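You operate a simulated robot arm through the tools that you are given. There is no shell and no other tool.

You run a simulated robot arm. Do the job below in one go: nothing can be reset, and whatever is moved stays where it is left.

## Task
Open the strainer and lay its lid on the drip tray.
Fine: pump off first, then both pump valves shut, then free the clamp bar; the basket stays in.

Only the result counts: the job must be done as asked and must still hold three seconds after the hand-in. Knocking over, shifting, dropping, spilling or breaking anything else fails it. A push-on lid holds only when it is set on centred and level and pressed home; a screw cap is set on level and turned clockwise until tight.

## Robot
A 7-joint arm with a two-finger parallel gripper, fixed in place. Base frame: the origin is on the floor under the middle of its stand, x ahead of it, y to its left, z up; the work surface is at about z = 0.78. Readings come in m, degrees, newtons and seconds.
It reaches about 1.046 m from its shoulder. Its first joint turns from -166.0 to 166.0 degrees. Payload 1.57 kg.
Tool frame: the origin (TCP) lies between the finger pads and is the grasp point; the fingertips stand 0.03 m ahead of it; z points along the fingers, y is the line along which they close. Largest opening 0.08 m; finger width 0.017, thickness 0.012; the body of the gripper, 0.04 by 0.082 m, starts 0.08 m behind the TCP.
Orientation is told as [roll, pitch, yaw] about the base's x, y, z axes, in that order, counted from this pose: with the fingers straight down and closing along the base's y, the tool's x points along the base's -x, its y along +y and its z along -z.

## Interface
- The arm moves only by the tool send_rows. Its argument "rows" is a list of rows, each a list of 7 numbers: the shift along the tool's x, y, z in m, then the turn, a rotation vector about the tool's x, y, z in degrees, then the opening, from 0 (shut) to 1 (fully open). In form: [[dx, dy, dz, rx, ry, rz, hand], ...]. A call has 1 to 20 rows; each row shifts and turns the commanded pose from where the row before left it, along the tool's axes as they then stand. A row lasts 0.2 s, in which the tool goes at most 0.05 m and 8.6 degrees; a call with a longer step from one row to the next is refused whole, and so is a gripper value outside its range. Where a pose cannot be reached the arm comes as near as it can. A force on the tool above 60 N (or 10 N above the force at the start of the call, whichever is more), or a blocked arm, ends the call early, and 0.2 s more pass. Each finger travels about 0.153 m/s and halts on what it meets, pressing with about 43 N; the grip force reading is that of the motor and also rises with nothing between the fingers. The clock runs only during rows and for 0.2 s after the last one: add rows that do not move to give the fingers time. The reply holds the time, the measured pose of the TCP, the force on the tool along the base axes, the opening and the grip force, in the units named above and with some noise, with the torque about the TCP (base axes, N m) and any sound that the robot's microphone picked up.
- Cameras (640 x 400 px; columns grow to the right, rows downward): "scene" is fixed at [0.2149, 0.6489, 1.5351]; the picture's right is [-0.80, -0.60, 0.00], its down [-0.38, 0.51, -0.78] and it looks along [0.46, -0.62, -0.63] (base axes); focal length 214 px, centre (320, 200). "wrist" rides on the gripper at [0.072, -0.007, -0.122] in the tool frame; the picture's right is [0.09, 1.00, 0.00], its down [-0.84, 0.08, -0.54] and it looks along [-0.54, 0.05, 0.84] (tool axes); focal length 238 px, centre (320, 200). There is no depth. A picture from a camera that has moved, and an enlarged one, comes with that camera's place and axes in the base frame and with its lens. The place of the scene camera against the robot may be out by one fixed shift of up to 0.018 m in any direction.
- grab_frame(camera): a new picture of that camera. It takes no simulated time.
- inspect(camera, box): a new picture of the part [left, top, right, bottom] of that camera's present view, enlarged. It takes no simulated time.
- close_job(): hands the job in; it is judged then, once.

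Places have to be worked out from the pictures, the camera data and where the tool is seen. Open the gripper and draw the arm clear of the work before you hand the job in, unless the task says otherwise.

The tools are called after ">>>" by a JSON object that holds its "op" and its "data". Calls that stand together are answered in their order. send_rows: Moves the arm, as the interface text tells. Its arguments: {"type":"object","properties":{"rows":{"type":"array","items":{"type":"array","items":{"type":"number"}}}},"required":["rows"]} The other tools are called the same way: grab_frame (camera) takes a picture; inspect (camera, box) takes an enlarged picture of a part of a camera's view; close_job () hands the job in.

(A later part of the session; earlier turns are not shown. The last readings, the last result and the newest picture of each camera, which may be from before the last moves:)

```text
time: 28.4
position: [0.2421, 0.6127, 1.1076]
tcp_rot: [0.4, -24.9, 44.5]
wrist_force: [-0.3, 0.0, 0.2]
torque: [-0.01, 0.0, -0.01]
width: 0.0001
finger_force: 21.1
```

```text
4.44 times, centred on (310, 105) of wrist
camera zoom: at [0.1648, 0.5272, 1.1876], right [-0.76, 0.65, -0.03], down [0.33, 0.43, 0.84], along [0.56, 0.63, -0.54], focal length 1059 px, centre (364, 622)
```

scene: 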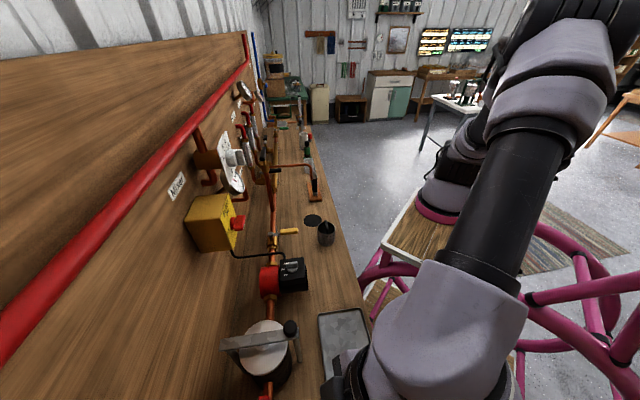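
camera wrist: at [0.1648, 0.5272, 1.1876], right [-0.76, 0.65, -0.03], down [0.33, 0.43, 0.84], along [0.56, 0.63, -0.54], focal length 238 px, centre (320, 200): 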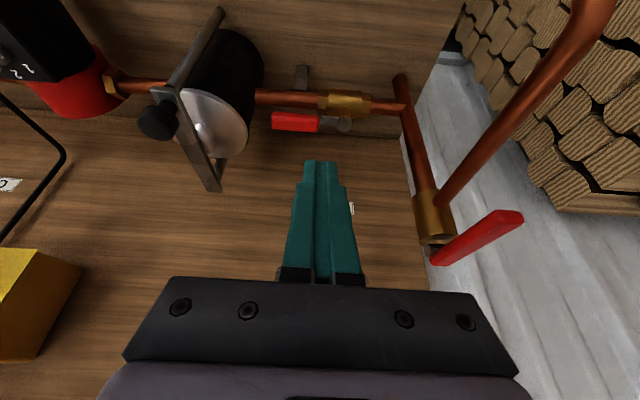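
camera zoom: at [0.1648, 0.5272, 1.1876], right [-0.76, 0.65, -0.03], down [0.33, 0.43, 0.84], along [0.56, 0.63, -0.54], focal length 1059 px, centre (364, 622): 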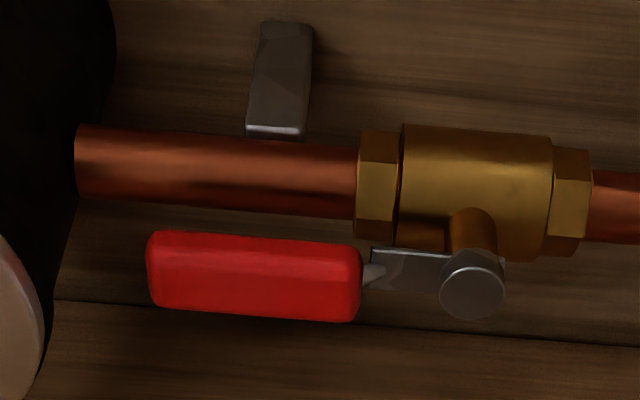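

The In lever mirrors the Out one: pivot at s≈−0.301, n≈0.7195, with its handle centred at s≈−0.230 and z≈0.913. I'll use the same approach and insert behind the handle on the panel side.

>>> {"op": "send_rows", "data": {"rows": [[-0.0136, -0.0051, 0.0339, 0, 0, 0, 0], [-0.0136, -0.0051, 0.0339, 0, 0, 0, 0], [-0.0136, -0.0051, 0.0339, 0, 0, 0, 0], [-0.0136, -0.0051, 0.0339, 0, 0, 0, 0], [0, 0, 0, 0, 0, 0, 0], [-0.0002, 0, 0.0206, 0, 0, 0, 0], [-0.0002, 0, 0.0206, 0, 0, 0, 0], [-0.0002, 0, 0.0206, 0, 0, 0, 0], [-0.0002, 0, 0.0206, 0, 0, 0, 0], [0, 0, 0, 0, 0, 0, 0]]}}

>>> {"op": "grab_frame", "data": {"camera": "wrist"}}

>>> {"op": "inspect", "data": {"camera": "wrist", "box": [220, 60, 420, 220]}}

```text
time: 30.6
position: [0.3573, 0.6962, 0.9314]
tcp_rot: [0.3, -24.9, 44.5]
wrist_force: [-0.5, -0.7, -0.1]
torque: [0.02, 0.02, -0.02]
width: 0.0
finger_force: 20.9
```

```text
taken
camera wrist: at [0.28, 0.611, 1.0109], right [-0.76, 0.65, -0.03], down [0.33, 0.42, 0.84], along [0.56, 0.63, -0.54], focal length 238 px, centre (320, 200)
```

wrist: 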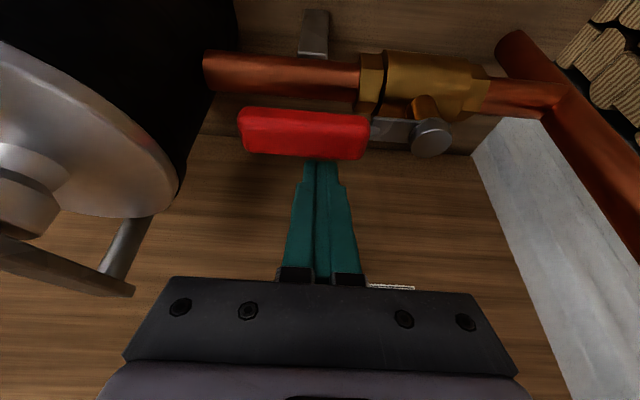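

```text
2.50 times, centred on (320, 140) of wrist
camera zoom: at [0.28, 0.611, 1.0109], right [-0.76, 0.65, -0.03], down [0.33, 0.42, 0.84], along [0.56, 0.63, -0.54], focal length 596 px, centre (320, 350)
```

zoom: 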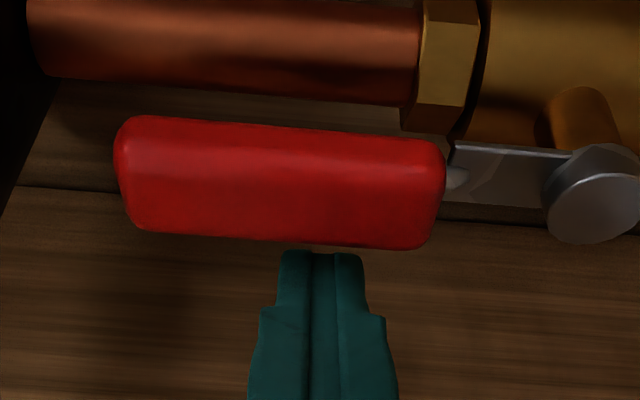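

The fingers sit right behind the red handle. I'll pull the same clockwise quarter-turn arc.

>>> {"op": "send_rows", "data": {"rows": [[0.0109, 0, -0.0051, 0, 0, 0, 0], [0.0113, 0.001, -0.0053, 0, 0, 0, 0], [0.0113, 0.001, -0.0053, 0, 0, 0, 0], [0.0095, 0.006, -0.0044, 0, 0, 0, 0], [0.0095, 0.0075, -0.0044, 0, 0, 0, 0], [0.0091, 0.009, -0.0042, 0, 0, 0, 0], [0.0072, 0.009, -0.0034, 0, 0, 0, 0], [0.0018, 0.005, -0.0008, 0, 0, 0, 0], [0, 0.003, 0, 0, 0, 0, 0], [0, 0, 0, 0, 0, 0, 0]]}}

>>> {"op": "grab_frame", "data": {"camera": "wrist"}}

```text
time: 32.8
position: [0.2769, 0.669, 0.9316]
tcp_rot: [-0.1, -24.7, 44.3]
wrist_force: [28.2, -30.9, 9.1]
torque: [-0.46, -0.57, -0.34]
width: 0.0
finger_force: 21.0
```

```text
taken
camera wrist: at [0.1979, 0.5836, 1.0116], right [-0.75, 0.65, -0.04], down [0.33, 0.43, 0.84], along [0.57, 0.62, -0.54], focal length 238 px, centre (320, 200)
```

wrist: 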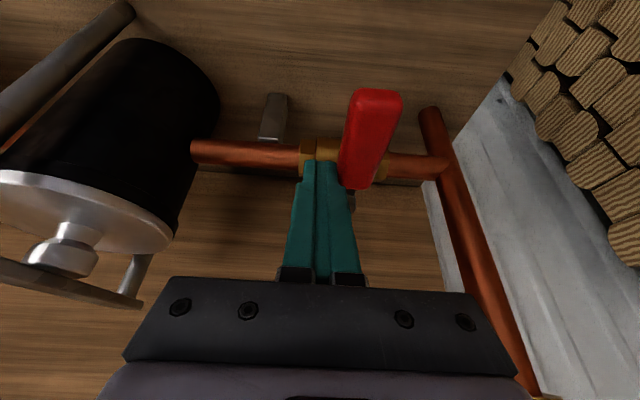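

The In lever is square and on its stop as well, so both valves are shut. I'll back off and take a near-level look at the strainer clamp from the front.

>>> {"op": "send_rows", "data": {"rows": [[0, -0.014, 0, 0, 0, 0, 0], [0, 0, -0.035, 0, 0, 0, 0], [0, 0, -0.035, 0, 0, 0, 0], [0, 0, -0.035, 0, 0, 0, 0], [0.02, 0, -0.035, 0, 0, 0, 0], [0.02, 0, -0.03, 0, 0, 0, 0.5], [0.02, -0.03, 0, 0, -6.7, 0, 1], [0, -0.03, 0, 0, -6.7, 0, 1], [0, -0.03, 0, 0, -6.7, 0, 1], [0, -0.03, 0, 0, 0, 0, 1], [0, 0, 0, 0, 0, 0, 1]]}}

>>> {"op": "grab_frame", "data": {"camera": "wrist"}}

>>> {"op": "inspect", "data": {"camera": "scene", "box": [190, 280, 350, 400]}}

```text
time: 35.2
position: [0.2857, 0.4885, 1.0702]
tcp_rot: [2.2, -45.0, 42.2]
wrist_force: [-0.7, -0.2, 0.3]
torque: [-0.03, 0.02, 0.0]
width: 0.0802
finger_force: 0.0
```

```text
taken
camera wrist: at [0.1919, 0.3883, 1.1054], right [-0.73, 0.68, -0.04], down [0.11, 0.18, 0.98], along [0.67, 0.71, -0.21], focal length 238 px, centre (320, 200)
```

wrist: 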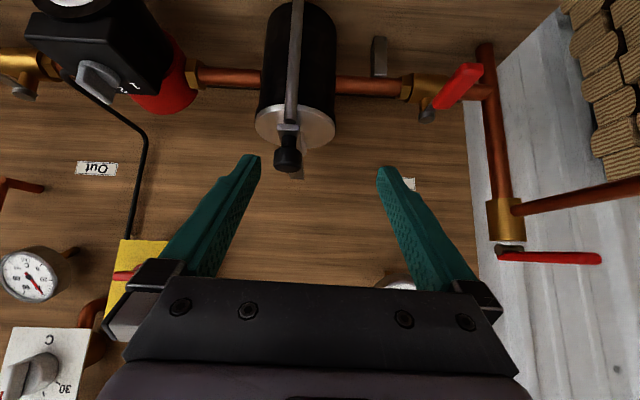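

```text
3.33 times, centred on (270, 340) of scene
camera zoom: at [0.2149, 0.6489, 1.5351], right [-0.8, -0.6, 0.0], down [-0.38, 0.51, -0.78], along [0.46, -0.62, -0.63], focal length 715 px, centre (487, -267)
```

zoom: 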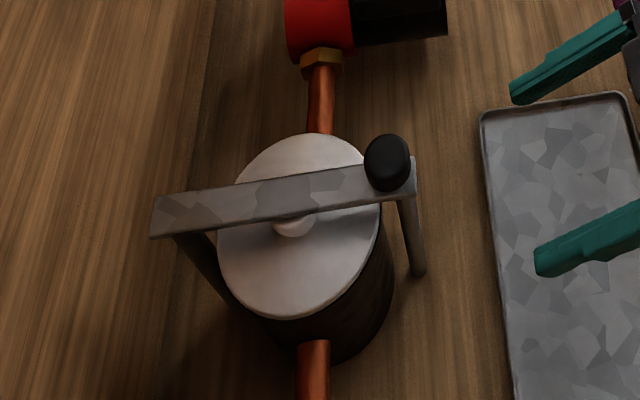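

>>> {"op": "inspect", "data": {"camera": "wrist", "box": [220, 0, 380, 190]}}

```text
2.11 times, centred on (300, 95) of wrist
camera zoom: at [0.1919, 0.3883, 1.1054], right [-0.73, 0.68, -0.04], down [0.11, 0.18, 0.98], along [0.67, 0.71, -0.21], focal length 502 px, centre (362, 421)
```

zoom: 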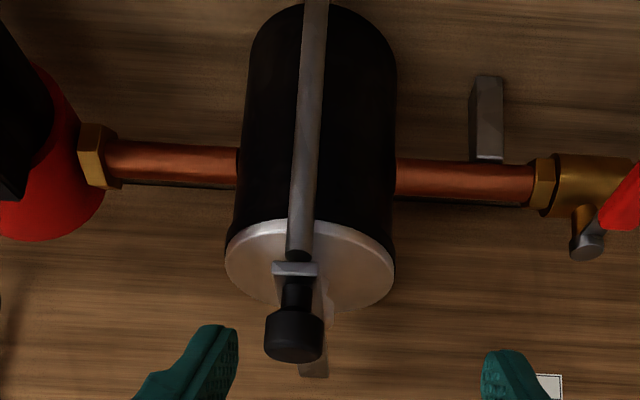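

>>> {"op": "inspect", "data": {"camera": "scene", "box": [260, 300, 320, 350]}}

>>> {"op": "inspect", "data": {"camera": "wrist", "box": [255, 80, 325, 190]}}

>>> {"op": "inspect", "data": {"camera": "scene", "box": [210, 310, 280, 370]}}

```text
8.00 times, centred on (290, 325) of scene
camera zoom: at [0.2149, 0.6489, 1.5351], right [-0.8, -0.6, 0.0], down [-0.38, 0.51, -0.78], along [0.46, -0.62, -0.63], focal length 1716 px, centre (560, -800)
```

zoom: 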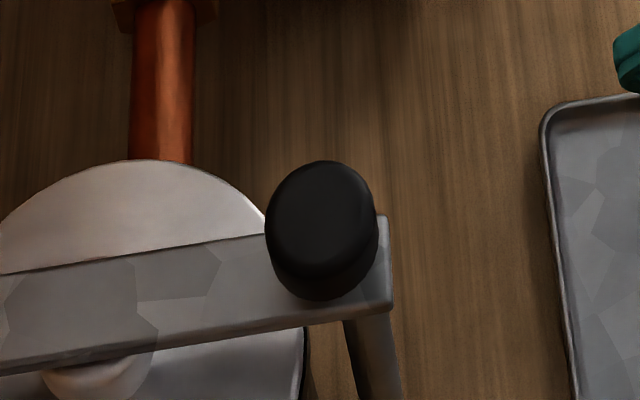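

```text
3.64 times, centred on (290, 135) of wrist
camera zoom: at [0.1919, 0.3883, 1.1054], right [-0.73, 0.68, -0.04], down [0.11, 0.18, 0.98], along [0.67, 0.71, -0.21], focal length 867 px, centre (429, 436)
```

zoom: 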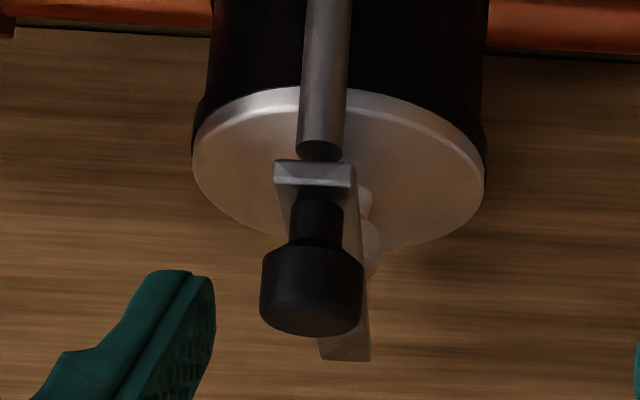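

```text
6.67 times, centred on (245, 340) of scene
camera zoom: at [0.2149, 0.6489, 1.5351], right [-0.8, -0.6, 0.0], down [-0.38, 0.51, -0.78], along [0.46, -0.62, -0.63], focal length 1430 px, centre (820, -733)
```

zoom: 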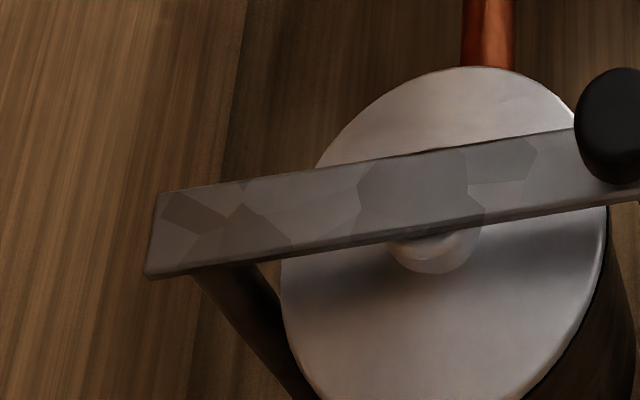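

The clamp is a flat bar on two posts with a black knob over the near post at about [0.383, 0.537, 1.005]. I need to understand how it's held, so I'll swing the view about 45° round to the right for an oblique look.

>>> {"op": "send_rows", "data": {"rows": [[0, 0, 0, -5.66, 0, -5.66, 1], [0, 0, 0, -5.66, 0, -5.66, 1], [0, 0, 0, -5.66, 0, -5.66, 1], [0, 0, 0, -5.66, 0, -5.66, 1], [0, 0, 0, -5.66, 0, -5.66, 1], [0, 0, 0, -5.66, 0, -5.66, 1], [0.0191, -0.0288, -0.005, 0, 0, 0, 1], [0.0191, -0.0288, -0.005, 0, 0, 0, 1], [0.0191, -0.0288, -0.005, 0, 0, 0, 1], [0.0191, -0.0288, -0.005, 0, 0, 0, 1], [0, 0, 0, 0, 0, 0, 1]]}}

>>> {"op": "grab_frame", "data": {"camera": "wrist"}}

```text
time: 37.6
position: [0.394, 0.4251, 1.0197]
tcp_rot: [0.4, -45.2, 92.5]
wrist_force: [-0.5, -0.5, -0.7]
torque: [0.01, 0.04, -0.04]
width: 0.0801
finger_force: 0.1
```

```text
taken
camera wrist: at [0.4078, 0.2888, 1.0547], right [-0.99, -0.11, -0.06], down [-0.08, 0.2, 0.98], along [-0.1, 0.97, -0.21], focal length 238 px, centre (320, 200)
```

wrist: 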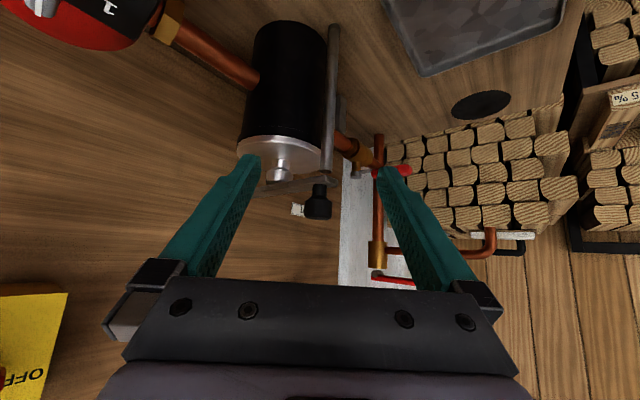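

>>> {"op": "inspect", "data": {"camera": "wrist", "box": [240, 120, 360, 230]}}

>>> {"op": "inspect", "data": {"camera": "wrist", "box": [290, 150, 350, 220]}}

```text
3.64 times, centred on (300, 175) of wrist
camera zoom: at [0.4078, 0.2888, 1.0547], right [-0.99, -0.11, -0.06], down [-0.08, 0.2, 0.98], along [-0.1, 0.97, -0.21], focal length 867 px, centre (393, 291)
```

zoom: 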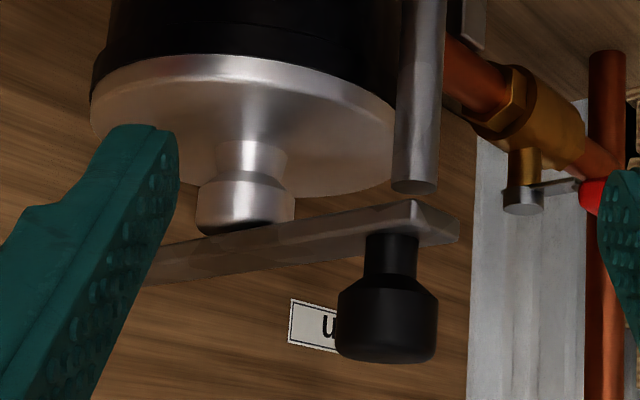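

```text
5.71 times, centred on (320, 185) of wrist
camera zoom: at [0.4078, 0.2888, 1.0547], right [-0.99, -0.11, -0.06], down [-0.08, 0.2, 0.98], along [-0.1, 0.97, -0.21], focal length 1362 px, centre (320, 286)
```

zoom: 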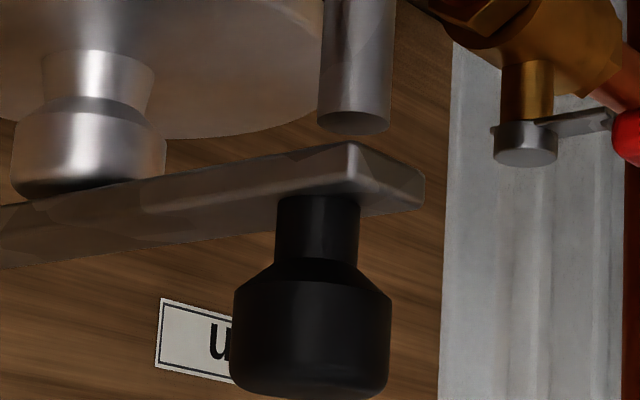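

Now it's clear: the near post isn't attached, and the bar simply overhangs it with the black knob as a handle on top, pressing down on the lid's mushroom grip. So the bar must pivot at the far post. I'll return to the front, tilt 25°, and line the open fingers up astride the knob.

>>> {"op": "send_rows", "data": {"rows": [[-0.0236, 0, -0.0236, 0, 0, 0, 1], [-0.0236, 0, -0.0236, 0, 0, 0, 1], [-0.0236, 0, -0.0236, 0, 0, 0, 1], [0, 0, 0, 5.6, 0, 5.6, 1], [0, 0, 0, 5.6, 0, 5.6, 1], [0, 0, 0, 5.6, 0, 5.6, 1], [0, 0, 0, 5.6, 0, 5.6, 1], [0, 0, 0, 5.6, 0, 5.6, 1], [0, 0, 0, 5.6, 0, 5.6, 1], [0, 0, 0, 0, 6.7, 0, 1], [0, 0, 0, 0, 6.7, 0, 1], [0, 0, 0, 0, 6.7, 0, 1], [-0.0061, 0.029, 0.0144, 0, 0, 0, 1], [-0.0061, 0.029, 0.0144, 0, 0, 0, 1], [-0.0061, 0.029, 0.0144, 0, 0, 0, 1], [0, 0, 0, 0, 0, 0, 1]]}}

>>> {"op": "grab_frame", "data": {"camera": "wrist"}}

>>> {"op": "inspect", "data": {"camera": "scene", "box": [190, 260, 370, 400]}}

```text
time: 41.0
position: [0.3635, 0.5126, 1.0884]
tcp_rot: [-0.4, -28.7, 44.6]
wrist_force: [0.2, -0.2, -0.4]
torque: [0.03, -0.01, -0.01]
width: 0.0799
finger_force: 0.2
out of reach, approached as far as the arm can: row 11
```

```text
taken
camera wrist: at [0.282, 0.4237, 1.161], right [-0.76, 0.65, -0.05], down [0.28, 0.39, 0.88], along [0.59, 0.65, -0.48], focal length 238 px, centre (320, 200)
```

wrist: 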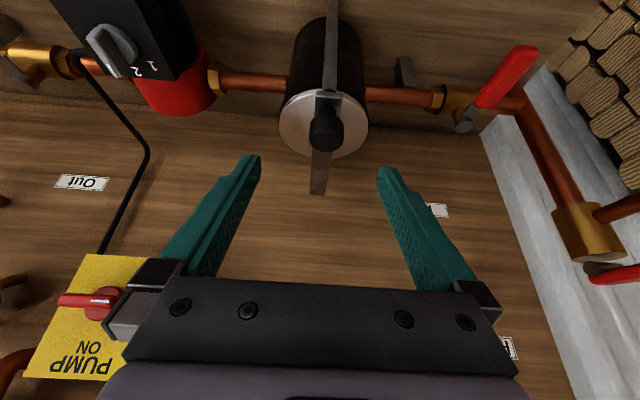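

```text
2.86 times, centred on (280, 330) of scene
camera zoom: at [0.2149, 0.6489, 1.5351], right [-0.8, -0.6, 0.0], down [-0.38, 0.51, -0.78], along [0.46, -0.62, -0.63], focal length 613 px, centre (434, -171)
```

zoom: 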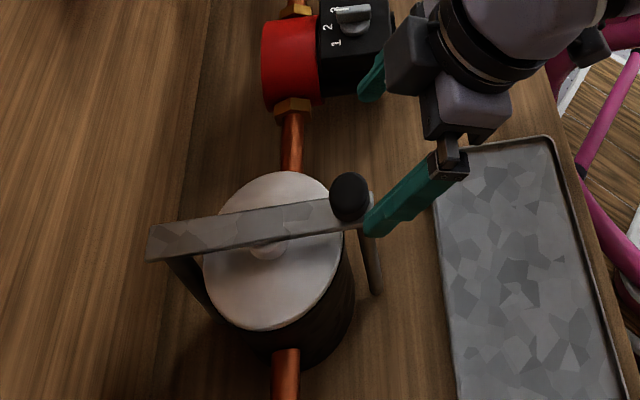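

The knob sits at s≈−0.109, n≈0.645, z≈1.01. I'll lower the open fingers astride it, close to a loose cage, and look.

>>> {"op": "send_rows", "data": {"rows": [[0.0035, 0.0012, 0.0247, 0, 0, 0, 1], [0.0035, 0.0012, 0.0247, 0, 0, 0, 1], [0.0035, 0.0012, 0.0247, 0, 0, 0, 1], [0, 0, 0, 0, 0, 0, 0.7], [0, 0, 0, 0, 0, 0, 0.5], [0, 0, 0, 0, 0, 0, 0.5]]}}

>>> {"op": "inspect", "data": {"camera": "wrist", "box": [200, 60, 440, 280]}}

>>> {"op": "inspect", "data": {"camera": "scene", "box": [230, 280, 350, 380]}}

```text
time: 42.4
position: [0.381, 0.5347, 1.0184]
tcp_rot: [-0.3, -28.7, 44.7]
wrist_force: [0.3, -0.8, 1.0]
torque: [0.02, 0.01, 0.0]
width: 0.0398
finger_force: 0.1
```

```text
1.82 times, centred on (320, 170) of wrist
camera zoom: at [0.2994, 0.4447, 1.0907], right [-0.76, 0.65, -0.05], down [0.28, 0.39, 0.88], along [0.59, 0.65, -0.48], focal length 433 px, centre (320, 254)
```

zoom: 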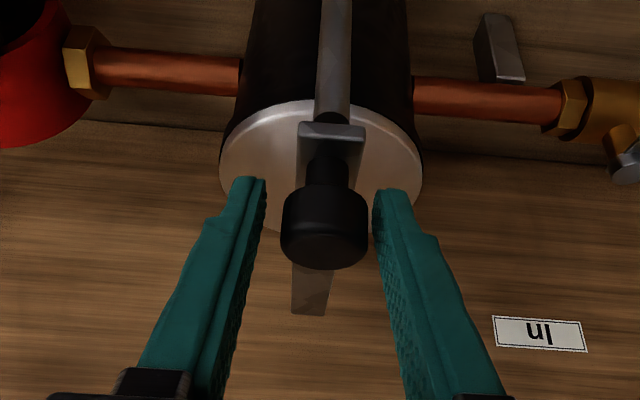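

```text
4.00 times, centred on (290, 330) of scene
camera zoom: at [0.2149, 0.6489, 1.5351], right [-0.8, -0.6, 0.0], down [-0.38, 0.51, -0.78], along [0.46, -0.62, -0.63], focal length 858 px, centre (440, -320)
```

zoom: 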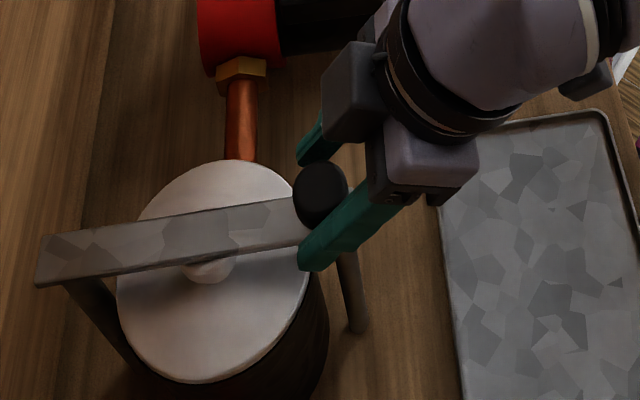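

The knob is caged. I'll push it gently to the left (towards the In side) and watch the force.

>>> {"op": "send_rows", "data": {"rows": [[0, 0.004, 0, 0, 0, 0, 0.5], [0, 0.004, 0, 0, 0, 0, 0.5], [0, 0.003, 0, 0, 0, 0, 0.5]]}}

>>> {"op": "inspect", "data": {"camera": "wrist", "box": [200, 60, 440, 280]}}

```text
time: 43.2
position: [0.3739, 0.5398, 1.0196]
tcp_rot: [-0.4, -28.7, 44.7]
wrist_force: [4.9, -3.6, -1.4]
torque: [-0.05, -0.11, 0.04]
width: 0.0452
finger_force: 3.0
```

```text
1.82 times, centred on (320, 170) of wrist
camera zoom: at [0.2923, 0.4516, 1.0915], right [-0.76, 0.65, -0.05], down [0.28, 0.39, 0.88], along [0.59, 0.65, -0.48], focal length 433 px, centre (320, 254)
```

zoom: 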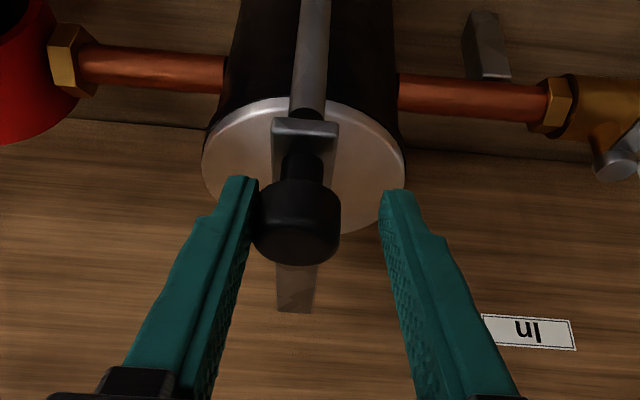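

Only about 6 N built up because the finger itself gave way, so that test was too soft. I'll re-centre, grip the knob properly, and try a firmer sideways pull.

>>> {"op": "send_rows", "data": {"rows": [[0, -0.005, 0, 0, 0, 0, 0.6], [0, -0.006, 0, 0, 0, 0, 0.5], [0, 0, 0, 0, 0, 0, 0.2], [0, 0, 0, 0, 0, 0, 0], [0, 0, 0, 0, 0, 0, 0], [0, 0, 0, 0, 0, 0, 0]]}}

>>> {"op": "send_rows", "data": {"rows": [[0, 0.003, 0, 0, 0, 0, 0], [0, 0.003, 0, 0, 0, 0, 0]]}}

>>> {"op": "inspect", "data": {"camera": "wrist", "box": [200, 60, 440, 280]}}

```text
time: 44.6
position: [0.3804, 0.5335, 1.0192]
tcp_rot: [-0.2, -28.7, 44.7]
wrist_force: [-0.6, -0.9, -2.8]
torque: [-0.05, 0.01, 0.01]
width: 0.0292
finger_force: 38.4
```

```text
time: 45.2
position: [0.3784, 0.5356, 1.0181]
tcp_rot: [-0.4, -28.7, 44.5]
wrist_force: [11.2, -21.8, 2.7]
torque: [-0.4, -0.32, -0.36]
width: 0.0292
finger_force: 39.1
```

```text
1.82 times, centred on (320, 170) of wrist
camera zoom: at [0.2968, 0.4467, 1.0911], right [-0.75, 0.66, -0.05], down [0.28, 0.39, 0.88], along [0.59, 0.65, -0.48], focal length 433 px, centre (320, 254)
```

zoom: 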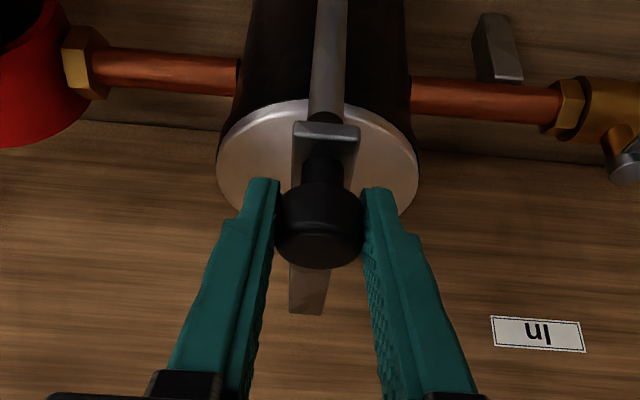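

About 23 N sideways moved it only 2–3 mm. I'll relax that and try lifting the knob end instead.

>>> {"op": "send_rows", "data": {"rows": [[0, -0.006, 0, 0, 0, 0, 0], [0, 0, 0, 0, 0, 0, 0]]}}

>>> {"op": "send_rows", "data": {"rows": [[-0.0014, 0, -0.0026, 0, 0, 0, 0], [-0.0014, 0, -0.0026, 0, 0, 0, 0]]}}

>>> {"op": "inspect", "data": {"camera": "wrist", "box": [200, 60, 440, 280]}}

```text
time: 45.8
position: [0.3803, 0.5351, 1.0196]
tcp_rot: [-0.2, -28.6, 44.8]
wrist_force: [6.8, 5.2, -12.0]
torque: [0.3, -0.33, 0.15]
width: 0.0292
finger_force: 39.1
```

```text
time: 46.4
position: [0.3785, 0.5331, 1.0212]
tcp_rot: [-0.3, -28.4, 44.8]
wrist_force: [1.3, 1.7, -25.8]
torque: [-0.16, 0.17, -0.02]
width: 0.0294
finger_force: 39.1
```

```text
1.82 times, centred on (320, 170) of wrist
camera zoom: at [0.2978, 0.4445, 1.0955], right [-0.76, 0.65, -0.05], down [0.28, 0.39, 0.87], along [0.59, 0.65, -0.48], focal length 433 px, centre (320, 254)
```

zoom: 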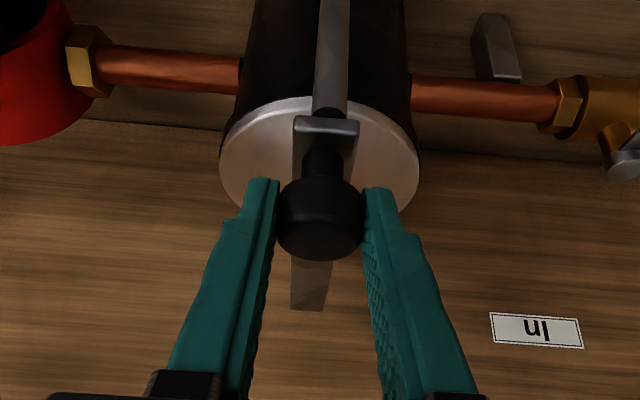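

Lifting is blocked too, with about 26 N for 2 mm. I'll return and try sideways the other way, then a twist of the knob.

>>> {"op": "send_rows", "data": {"rows": [[0.0028, 0, 0.0052, 0, 0, 0, 0], [0, -0.003, 0, 0, 0, 0, 0], [0, -0.003, 0, 0, 0, 0, 0]]}}

>>> {"op": "inspect", "data": {"camera": "wrist", "box": [200, 60, 440, 280]}}

```text
time: 47.2
position: [0.384, 0.5297, 1.0207]
tcp_rot: [-0.2, -28.9, 44.8]
wrist_force: [-3.9, -3.2, 24.1]
torque: [0.05, -0.12, -0.04]
width: 0.029
finger_force: 38.4
```

```text
1.82 times, centred on (320, 170) of wrist
camera zoom: at [0.3029, 0.4404, 1.0924], right [-0.76, 0.65, -0.05], down [0.28, 0.39, 0.88], along [0.59, 0.65, -0.47], focal length 433 px, centre (320, 254)
```

zoom: 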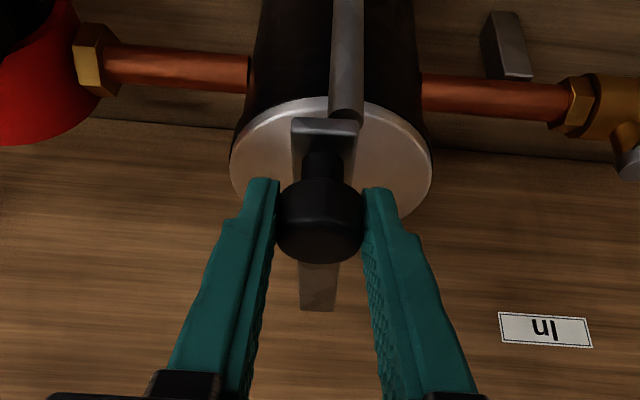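

That direction works: the bar slid freely about 6 mm to the right (+s), so it swings about the far post. Gripping would take my hand into the switch later, so I'll release, tilt to 45°, and push the knob round with closed fingers from its left side.

>>> {"op": "send_rows", "data": {"rows": [[-0.0014, 0, -0.0026, 0, 0, 0, 0], [0, 0, 0, 0, 0, 0, 0.5], [0, 0, 0, 0, 0, 0, 1], [0, 0, 0, 0, 0, 0, 1], [0, 0, -0.025, 0, 0, 0, 1], [0, 0, -0.025, 0, 0, 0, 1], [0, 0, -0.025, 0, 0, 0, 1], [0, 0, 0, 0, -8.2, 0, 0.5], [0, 0, 0, 0, -8.2, 0, 0], [0.0174, 0.0165, -0.0018, 0, 0, 0, 0], [0.0174, 0.0165, -0.0018, 0, 0, 0, 0], [0, 0, 0, 0, 0, 0, 0]]}}

>>> {"op": "grab_frame", "data": {"camera": "wrist"}}

>>> {"op": "inspect", "data": {"camera": "scene", "box": [210, 270, 370, 400]}}

```text
time: 49.8
position: [0.3159, 0.5092, 1.0634]
tcp_rot: [-0.2, -45.1, 44.9]
wrist_force: [0.3, -0.6, 0.2]
torque: [-0.03, -0.01, 0.01]
width: 0.0001
finger_force: 21.0
```

```text
taken
camera wrist: at [0.2237, 0.4094, 1.0987], right [-0.74, 0.66, -0.07], down [0.09, 0.2, 0.97], along [0.66, 0.72, -0.21], focal length 238 px, centre (320, 200)
```

wrist: 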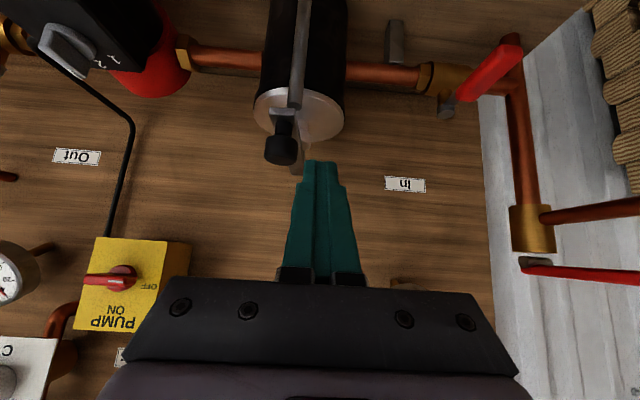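

```text
3.08 times, centred on (290, 335) of scene
camera zoom: at [0.2149, 0.6489, 1.5351], right [-0.8, -0.6, 0.0], down [-0.38, 0.51, -0.78], along [0.46, -0.62, -0.63], focal length 660 px, centre (412, -215)
```

zoom: 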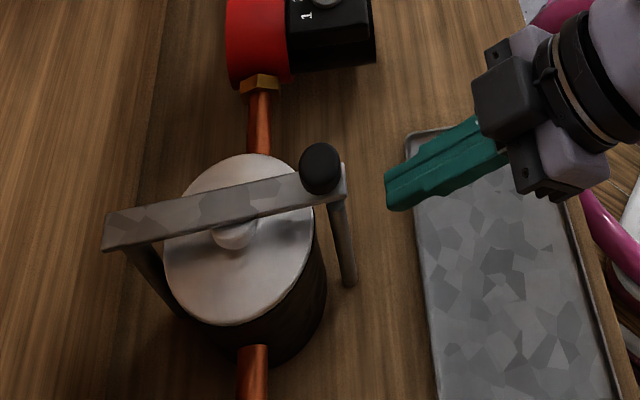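

The tool is level with the left side of the knob. I'll advance in beside it and push the first part of the arc.

>>> {"op": "send_rows", "data": {"rows": [[0, 0, 0.02, 0, 0, 0, 0], [0, 0, 0.02, 0, 0, 0, 0], [0, 0, 0.02, 0, 0, 0, 0], [0.0005, -0.0073, -0.0005, 0, 0, 0, 0], [0.0003, -0.0167, -0.0003, 0, 0, 0, 0], [0, -0.016, 0, 0, 0, 0, 0], [0, 0, 0, 0, 0, 0, 0]]}}

>>> {"op": "grab_frame", "data": {"camera": "wrist"}}

>>> {"op": "inspect", "data": {"camera": "scene", "box": [210, 270, 370, 400]}}

```text
time: 51.4
position: [0.3728, 0.5076, 1.0223]
tcp_rot: [-0.2, -45.0, 44.8]
wrist_force: [1.8, -0.4, -0.5]
torque: [0.03, 0.02, 0.0]
width: 0.0
finger_force: 21.0
```

```text
taken
camera wrist: at [0.2802, 0.4085, 1.0575], right [-0.74, 0.66, -0.07], down [0.09, 0.2, 0.97], along [0.66, 0.72, -0.21], focal length 238 px, centre (320, 200)
```

wrist: 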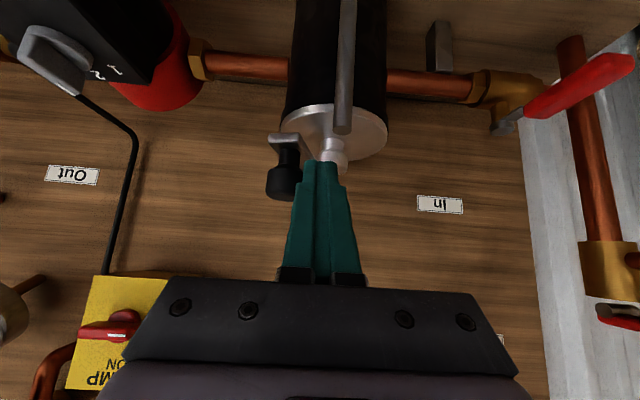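

```text
3.08 times, centred on (290, 335) of scene
camera zoom: at [0.2149, 0.6489, 1.5351], right [-0.8, -0.6, 0.0], down [-0.38, 0.51, -0.78], along [0.46, -0.62, -0.63], focal length 660 px, centre (412, -215)
```

zoom: 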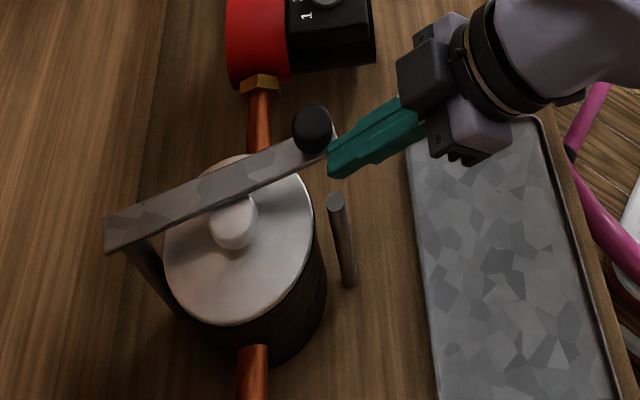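

The bar swings smoothly round the far post and the lid grip is emerging. I'll keep pushing along the arc.

>>> {"op": "send_rows", "data": {"rows": [[-0.0026, -0.019, 0.0026, 0, 0, 0, 0], [-0.0033, -0.0194, 0.0033, 0, 0, 0, 0], [-0.0061, -0.0176, 0.0061, 0, 0, 0, 0], [-0.0069, -0.0177, 0.0069, 0, 0, 0, 0], [-0.0097, -0.0147, 0.0097, 0, 0, 0, 0], [-0.0097, -0.0147, 0.0097, 0, 0, 0, 0], [0, 0, 0, 0, 0, 0, 0]]}}

>>> {"op": "grab_frame", "data": {"camera": "wrist"}}

>>> {"op": "inspect", "data": {"camera": "scene", "box": [190, 240, 370, 400]}}

```text
time: 53.0
position: [0.4844, 0.4734, 1.0237]
tcp_rot: [-0.4, -45.1, 44.8]
wrist_force: [0.6, 0.5, -0.1]
torque: [0.01, -0.01, -0.02]
width: 0.0
finger_force: 21.9
```

```text
taken
camera wrist: at [0.3926, 0.3734, 1.0592], right [-0.75, 0.66, -0.07], down [0.09, 0.2, 0.97], along [0.66, 0.72, -0.21], focal length 238 px, centre (320, 200)
```

wrist: 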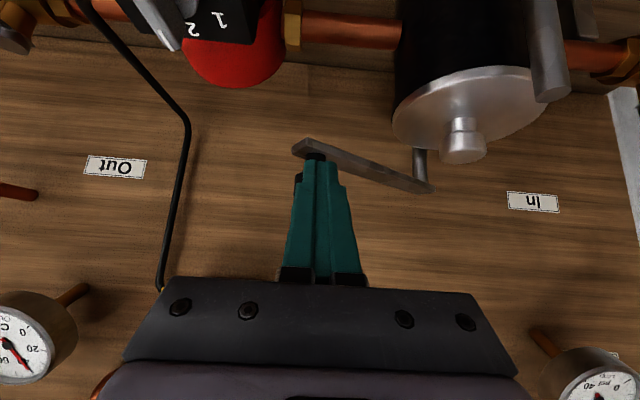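

```text
2.50 times, centred on (280, 320) of scene
camera zoom: at [0.2149, 0.6489, 1.5351], right [-0.8, -0.6, 0.0], down [-0.38, 0.51, -0.78], along [0.46, -0.62, -0.63], focal length 536 px, centre (420, -100)
```

zoom: 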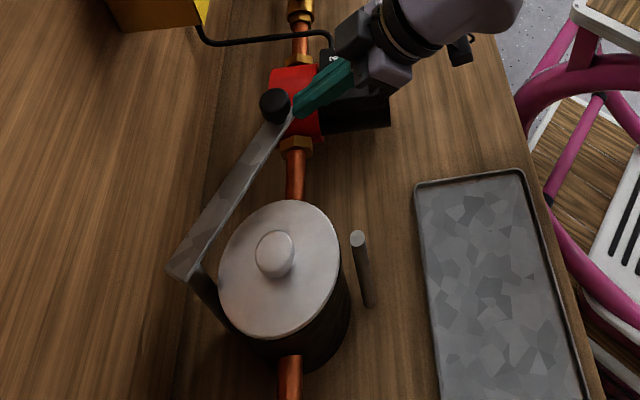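

The bar is about 65–70° round and moving freely. I'll keep pushing towards the panel until it's well clear of the lid.

>>> {"op": "send_rows", "data": {"rows": [[-0.0124, -0.0097, 0.0124, 0, 0, 0, 0], [-0.0124, -0.01, 0.0124, 0, 0, 0, 0], [-0.0138, -0.0065, 0.0138, 0, 0, 0, 0], [-0.0127, -0.0045, 0.0127, 0, 0, 0, 0], [0, 0, 0, 0, 0, 0, 0]]}}

>>> {"op": "grab_frame", "data": {"camera": "wrist"}}

>>> {"op": "inspect", "data": {"camera": "scene", "box": [190, 240, 370, 400]}}

```text
time: 53.9
position: [0.5405, 0.4939, 1.0171]
tcp_rot: [0.0, -43.9, 44.9]
wrist_force: [-11.5, -8.9, -9.2]
torque: [-0.18, 0.4, 0.12]
width: 0.0003
finger_force: 20.9
stopped in row 4: the force on the tool passed its limit at 87 N (the readings are from after the stop); the commanded pose is now the measured one
```

```text
taken
camera wrist: at [0.4484, 0.3939, 1.0548], right [-0.75, 0.66, -0.06], down [0.11, 0.21, 0.97], along [0.65, 0.72, -0.23], focal length 238 px, centre (320, 200)
```

wrist: 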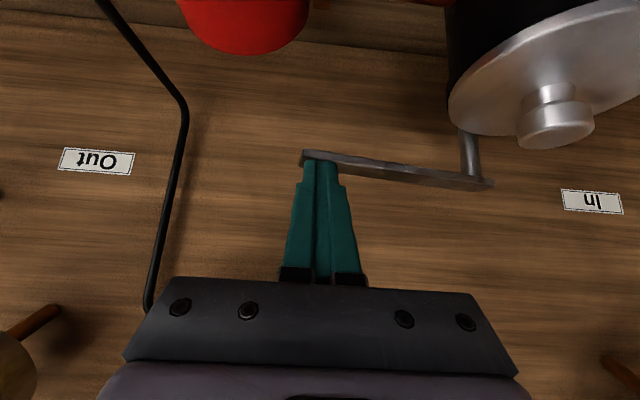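

```text
2.50 times, centred on (280, 320) of scene
camera zoom: at [0.2149, 0.6489, 1.5351], right [-0.8, -0.6, 0.0], down [-0.38, 0.51, -0.78], along [0.46, -0.62, -0.63], focal length 536 px, centre (420, -100)
```

zoom: 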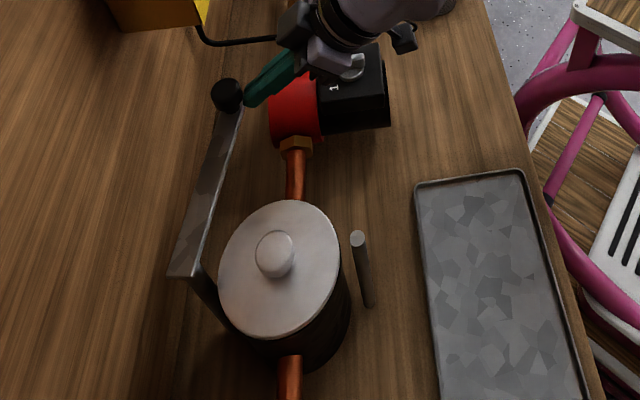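

The bar hit its end stop (force spike), roughly square to where it started. I'll back off, straighten the tool to point down, and look at the lid and bar from above.

>>> {"op": "send_rows", "data": {"rows": [[0, 0, -0.03, 0, 0, 0, 0], [0, 0, -0.04, 0, 0, 0, 0], [0, 0, -0.04, 0, 0, 0, 0], [0, 0.0238, 0, 0, 7.3, 0, 0.3], [0, 0.0238, 0, 0, 7.3, 0, 0.6], [0, 0.0238, 0, 0, 7.3, 0, 1], [0, 0.0238, 0, 0, 7.3, 0, 1], [0, 0.0238, 0, 0, 7.3, 0, 1], [0, 0.0238, 0, 0, 7.3, 0, 1], [0, 0, 0, 0, 0, 0, 1]]}}

>>> {"op": "grab_frame", "data": {"camera": "wrist"}}

>>> {"op": "grab_frame", "data": {"camera": "scene"}}

```text
time: 56.1
position: [0.3869, 0.542, 1.0998]
tcp_rot: [0.0, -0.5, 44.8]
wrist_force: [0.1, -0.4, -0.2]
torque: [0.02, 0.01, -0.04]
width: 0.0798
finger_force: 0.0
```

```text
taken
camera wrist: at [0.3404, 0.4871, 1.22], right [-0.77, 0.64, 0.0], down [0.54, 0.64, 0.55], along [0.35, 0.42, -0.84], focal length 238 px, centre (320, 200)
```

wrist: 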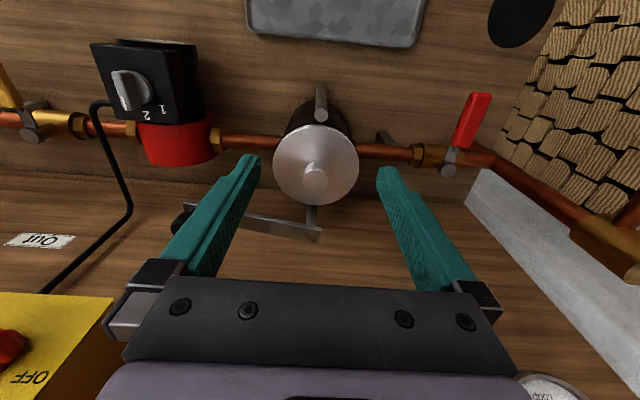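

```text
taken
```

scene: 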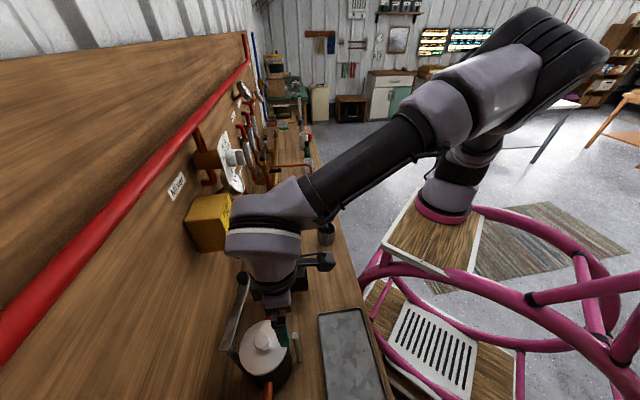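

>>> {"op": "inspect", "data": {"camera": "wrist", "box": [220, 80, 400, 260]}}

>>> {"op": "inspect", "data": {"camera": "scene", "box": [200, 270, 320, 390]}}

```text
2.22 times, centred on (310, 170) of wrist
camera zoom: at [0.3404, 0.4871, 1.22], right [-0.77, 0.64, 0.0], down [0.54, 0.64, 0.55], along [0.35, 0.42, -0.84], focal length 530 px, centre (342, 267)
```

zoom: 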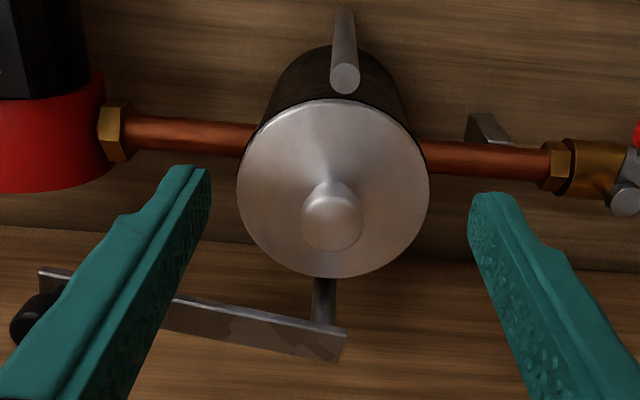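

```text
3.33 times, centred on (260, 330) of scene
camera zoom: at [0.2149, 0.6489, 1.5351], right [-0.8, -0.6, 0.0], down [-0.38, 0.51, -0.78], along [0.46, -0.62, -0.63], focal length 715 px, centre (520, -233)
```

zoom: 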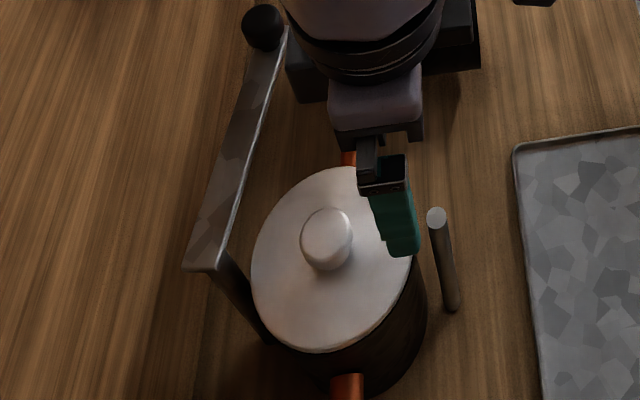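

The lid (radius ≈56 mm) now clears the bar's edge by about 3 mm, and its grip is at n≈0.7195, s≈−0.111 with the top at z≈0.97. I'll centre above the grip with the fingers straddling it along the bench and come part-way down.

>>> {"op": "send_rows", "data": {"rows": [[-0.0314, 0.0007, 0, 0, 0.5, 0, 1], [-0.0314, 0.0007, 0, 0, 0, 0, 1], [0, 0, 0.04, 0, 0, 0, 1], [0, 0, 0.035, 0, 0, 0, 1], [0, 0, 0, 0, 0, 0, 1]]}}

>>> {"op": "grab_frame", "data": {"camera": "wrist"}}

>>> {"op": "inspect", "data": {"camera": "scene", "box": [200, 270, 320, 390]}}

```text
time: 57.3
position: [0.4312, 0.5889, 1.0245]
tcp_rot: [0.0, -0.1, 44.8]
wrist_force: [-0.1, 0.3, 0.8]
torque: [0.0, -0.03, 0.01]
width: 0.0799
finger_force: 0.1
```

```text
taken
camera wrist: at [0.386, 0.534, 1.1456], right [-0.77, 0.64, 0.0], down [0.54, 0.64, 0.54], along [0.35, 0.42, -0.84], focal length 238 px, centre (320, 200)
```

wrist: 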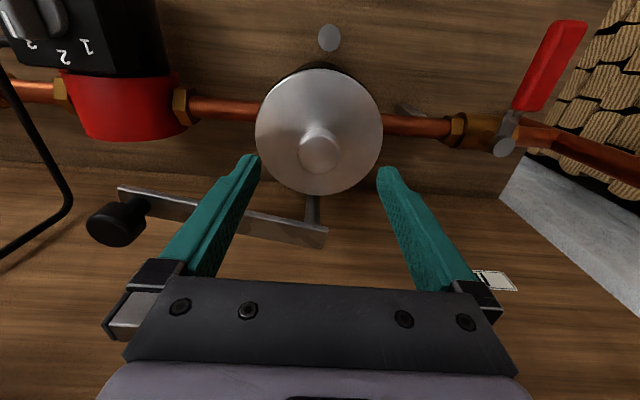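

```text
3.33 times, centred on (260, 330) of scene
camera zoom: at [0.2149, 0.6489, 1.5351], right [-0.8, -0.6, 0.0], down [-0.38, 0.51, -0.78], along [0.46, -0.62, -0.63], focal length 715 px, centre (520, -233)
```

zoom: 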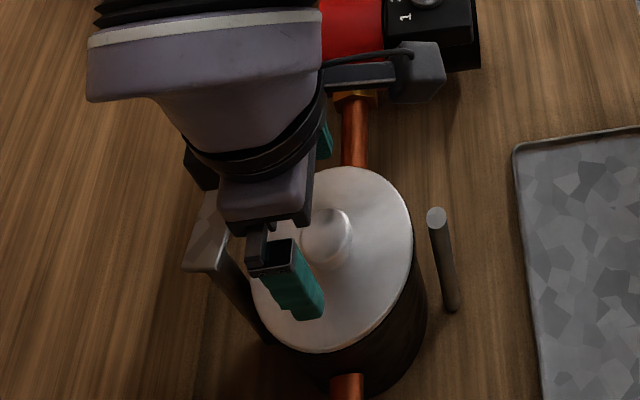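

The fingers are within 1–2 mm of centred over the lid grip. I'll descend to z≈0.972, with the tips just above the lid, and close on the grip.

>>> {"op": "send_rows", "data": {"rows": [[0, 0, 0.02, 0, 0, 0, 1], [0, 0, 0.02, 0, 0, 0, 1], [0, 0, 0.012, 0, 0, 0, 1], [0, 0, 0, 0, 0, 0, 1]]}}

>>> {"op": "inspect", "data": {"camera": "wrist", "box": [220, 80, 420, 260]}}

>>> {"op": "inspect", "data": {"camera": "scene", "box": [210, 290, 310, 390]}}

```text
time: 58.3
position: [0.4284, 0.5883, 0.9734]
tcp_rot: [0.0, -0.2, 44.7]
wrist_force: [-1.6, -4.8, 21.2]
torque: [-0.47, -0.17, -0.05]
width: 0.08
finger_force: 0.0
```

```text
2.22 times, centred on (320, 170) of wrist
camera zoom: at [0.3839, 0.5337, 1.0955], right [-0.77, 0.64, 0.0], down [0.54, 0.64, 0.55], along [0.35, 0.42, -0.84], focal length 530 px, centre (320, 267)
```

zoom: 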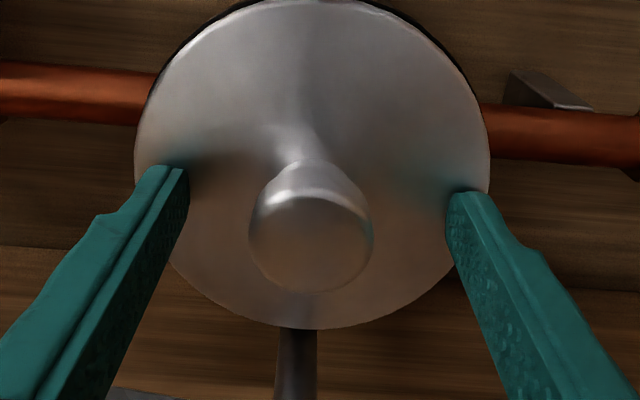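

```text
4.00 times, centred on (260, 340) of scene
camera zoom: at [0.2149, 0.6489, 1.5351], right [-0.8, -0.6, 0.0], down [-0.38, 0.51, -0.78], along [0.46, -0.62, -0.63], focal length 858 px, centre (560, -360)
```

zoom: 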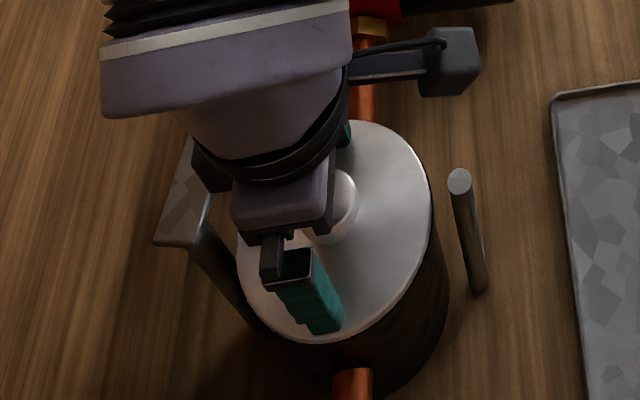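

The fingertips are touching the lid with about 21 N, so its top is at z≈0.943. I'll rise 6 mm and then close on the grip.

>>> {"op": "send_rows", "data": {"rows": [[0, 0, -0.006, 0, 0, 0, 1], [0, 0, 0, 0, 0, 0, 0.7], [0, 0, 0, 0, 0, 0, 0.4], [0, 0, 0, 0, 0, 0, 0], [0, 0, 0, 0, 0, 0, 0], [0, 0, 0, 0, 0, 0, 0]]}}

>>> {"op": "inspect", "data": {"camera": "wrist", "box": [220, 80, 420, 260]}}

```text
time: 59.7
position: [0.4313, 0.5894, 0.9776]
tcp_rot: [0.0, 0.0, 44.7]
wrist_force: [-0.4, -0.3, -0.1]
torque: [0.01, 0.02, -0.02]
width: 0.0331
finger_force: 41.3
```

```text
2.22 times, centred on (320, 170) of wrist
camera zoom: at [0.3846, 0.5344, 1.0996], right [-0.77, 0.64, 0.0], down [0.54, 0.64, 0.54], along [0.35, 0.42, -0.84], focal length 530 px, centre (320, 267)
```

zoom: 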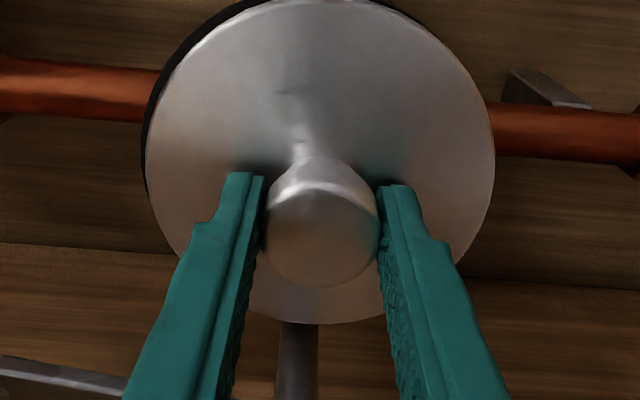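

Gripped at 33 mm width with 41 N. I'll lift slowly by 25 mm and check the load and the picture.

>>> {"op": "send_rows", "data": {"rows": [[0, 0, -0.005, 0, 0, 0, 0], [0, 0, -0.007, 0, 0, 0, 0], [0.002, 0, -0.007, 0, 0, 0, 0], [0.002, 0, -0.006, 0, 0, 0, 0], [0, 0, 0, 0, 0, 0, 0]]}}

>>> {"op": "grab_frame", "data": {"camera": "wrist"}}

>>> {"op": "inspect", "data": {"camera": "scene", "box": [200, 270, 320, 400]}}

```text
time: 60.9
position: [0.4283, 0.5858, 1.0028]
tcp_rot: [0.0, 0.0, 44.8]
wrist_force: [0.1, -0.5, -2.4]
torque: [0.01, -0.01, 0.03]
width: 0.033
finger_force: 41.0
```

```text
taken
camera wrist: at [0.382, 0.5309, 1.1247], right [-0.77, 0.64, 0.0], down [0.54, 0.64, 0.54], along [0.35, 0.42, -0.84], focal length 238 px, centre (320, 200)
```

wrist: 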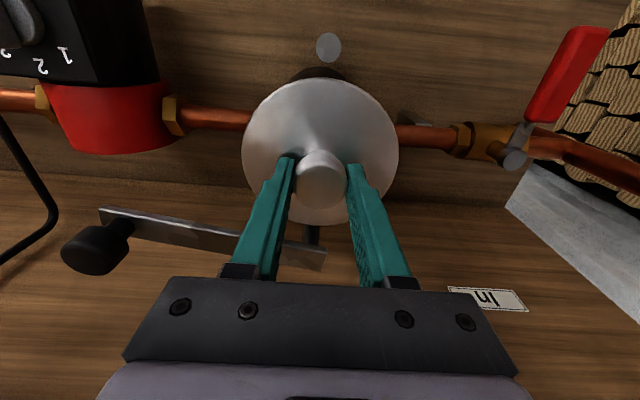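

```text
3.08 times, centred on (260, 335) of scene
camera zoom: at [0.2149, 0.6489, 1.5351], right [-0.8, -0.6, 0.0], down [-0.38, 0.51, -0.78], along [0.46, -0.62, -0.63], focal length 660 px, centre (505, -215)
```

zoom: 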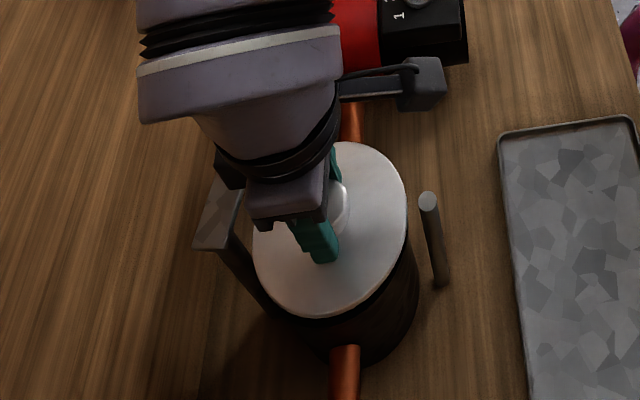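

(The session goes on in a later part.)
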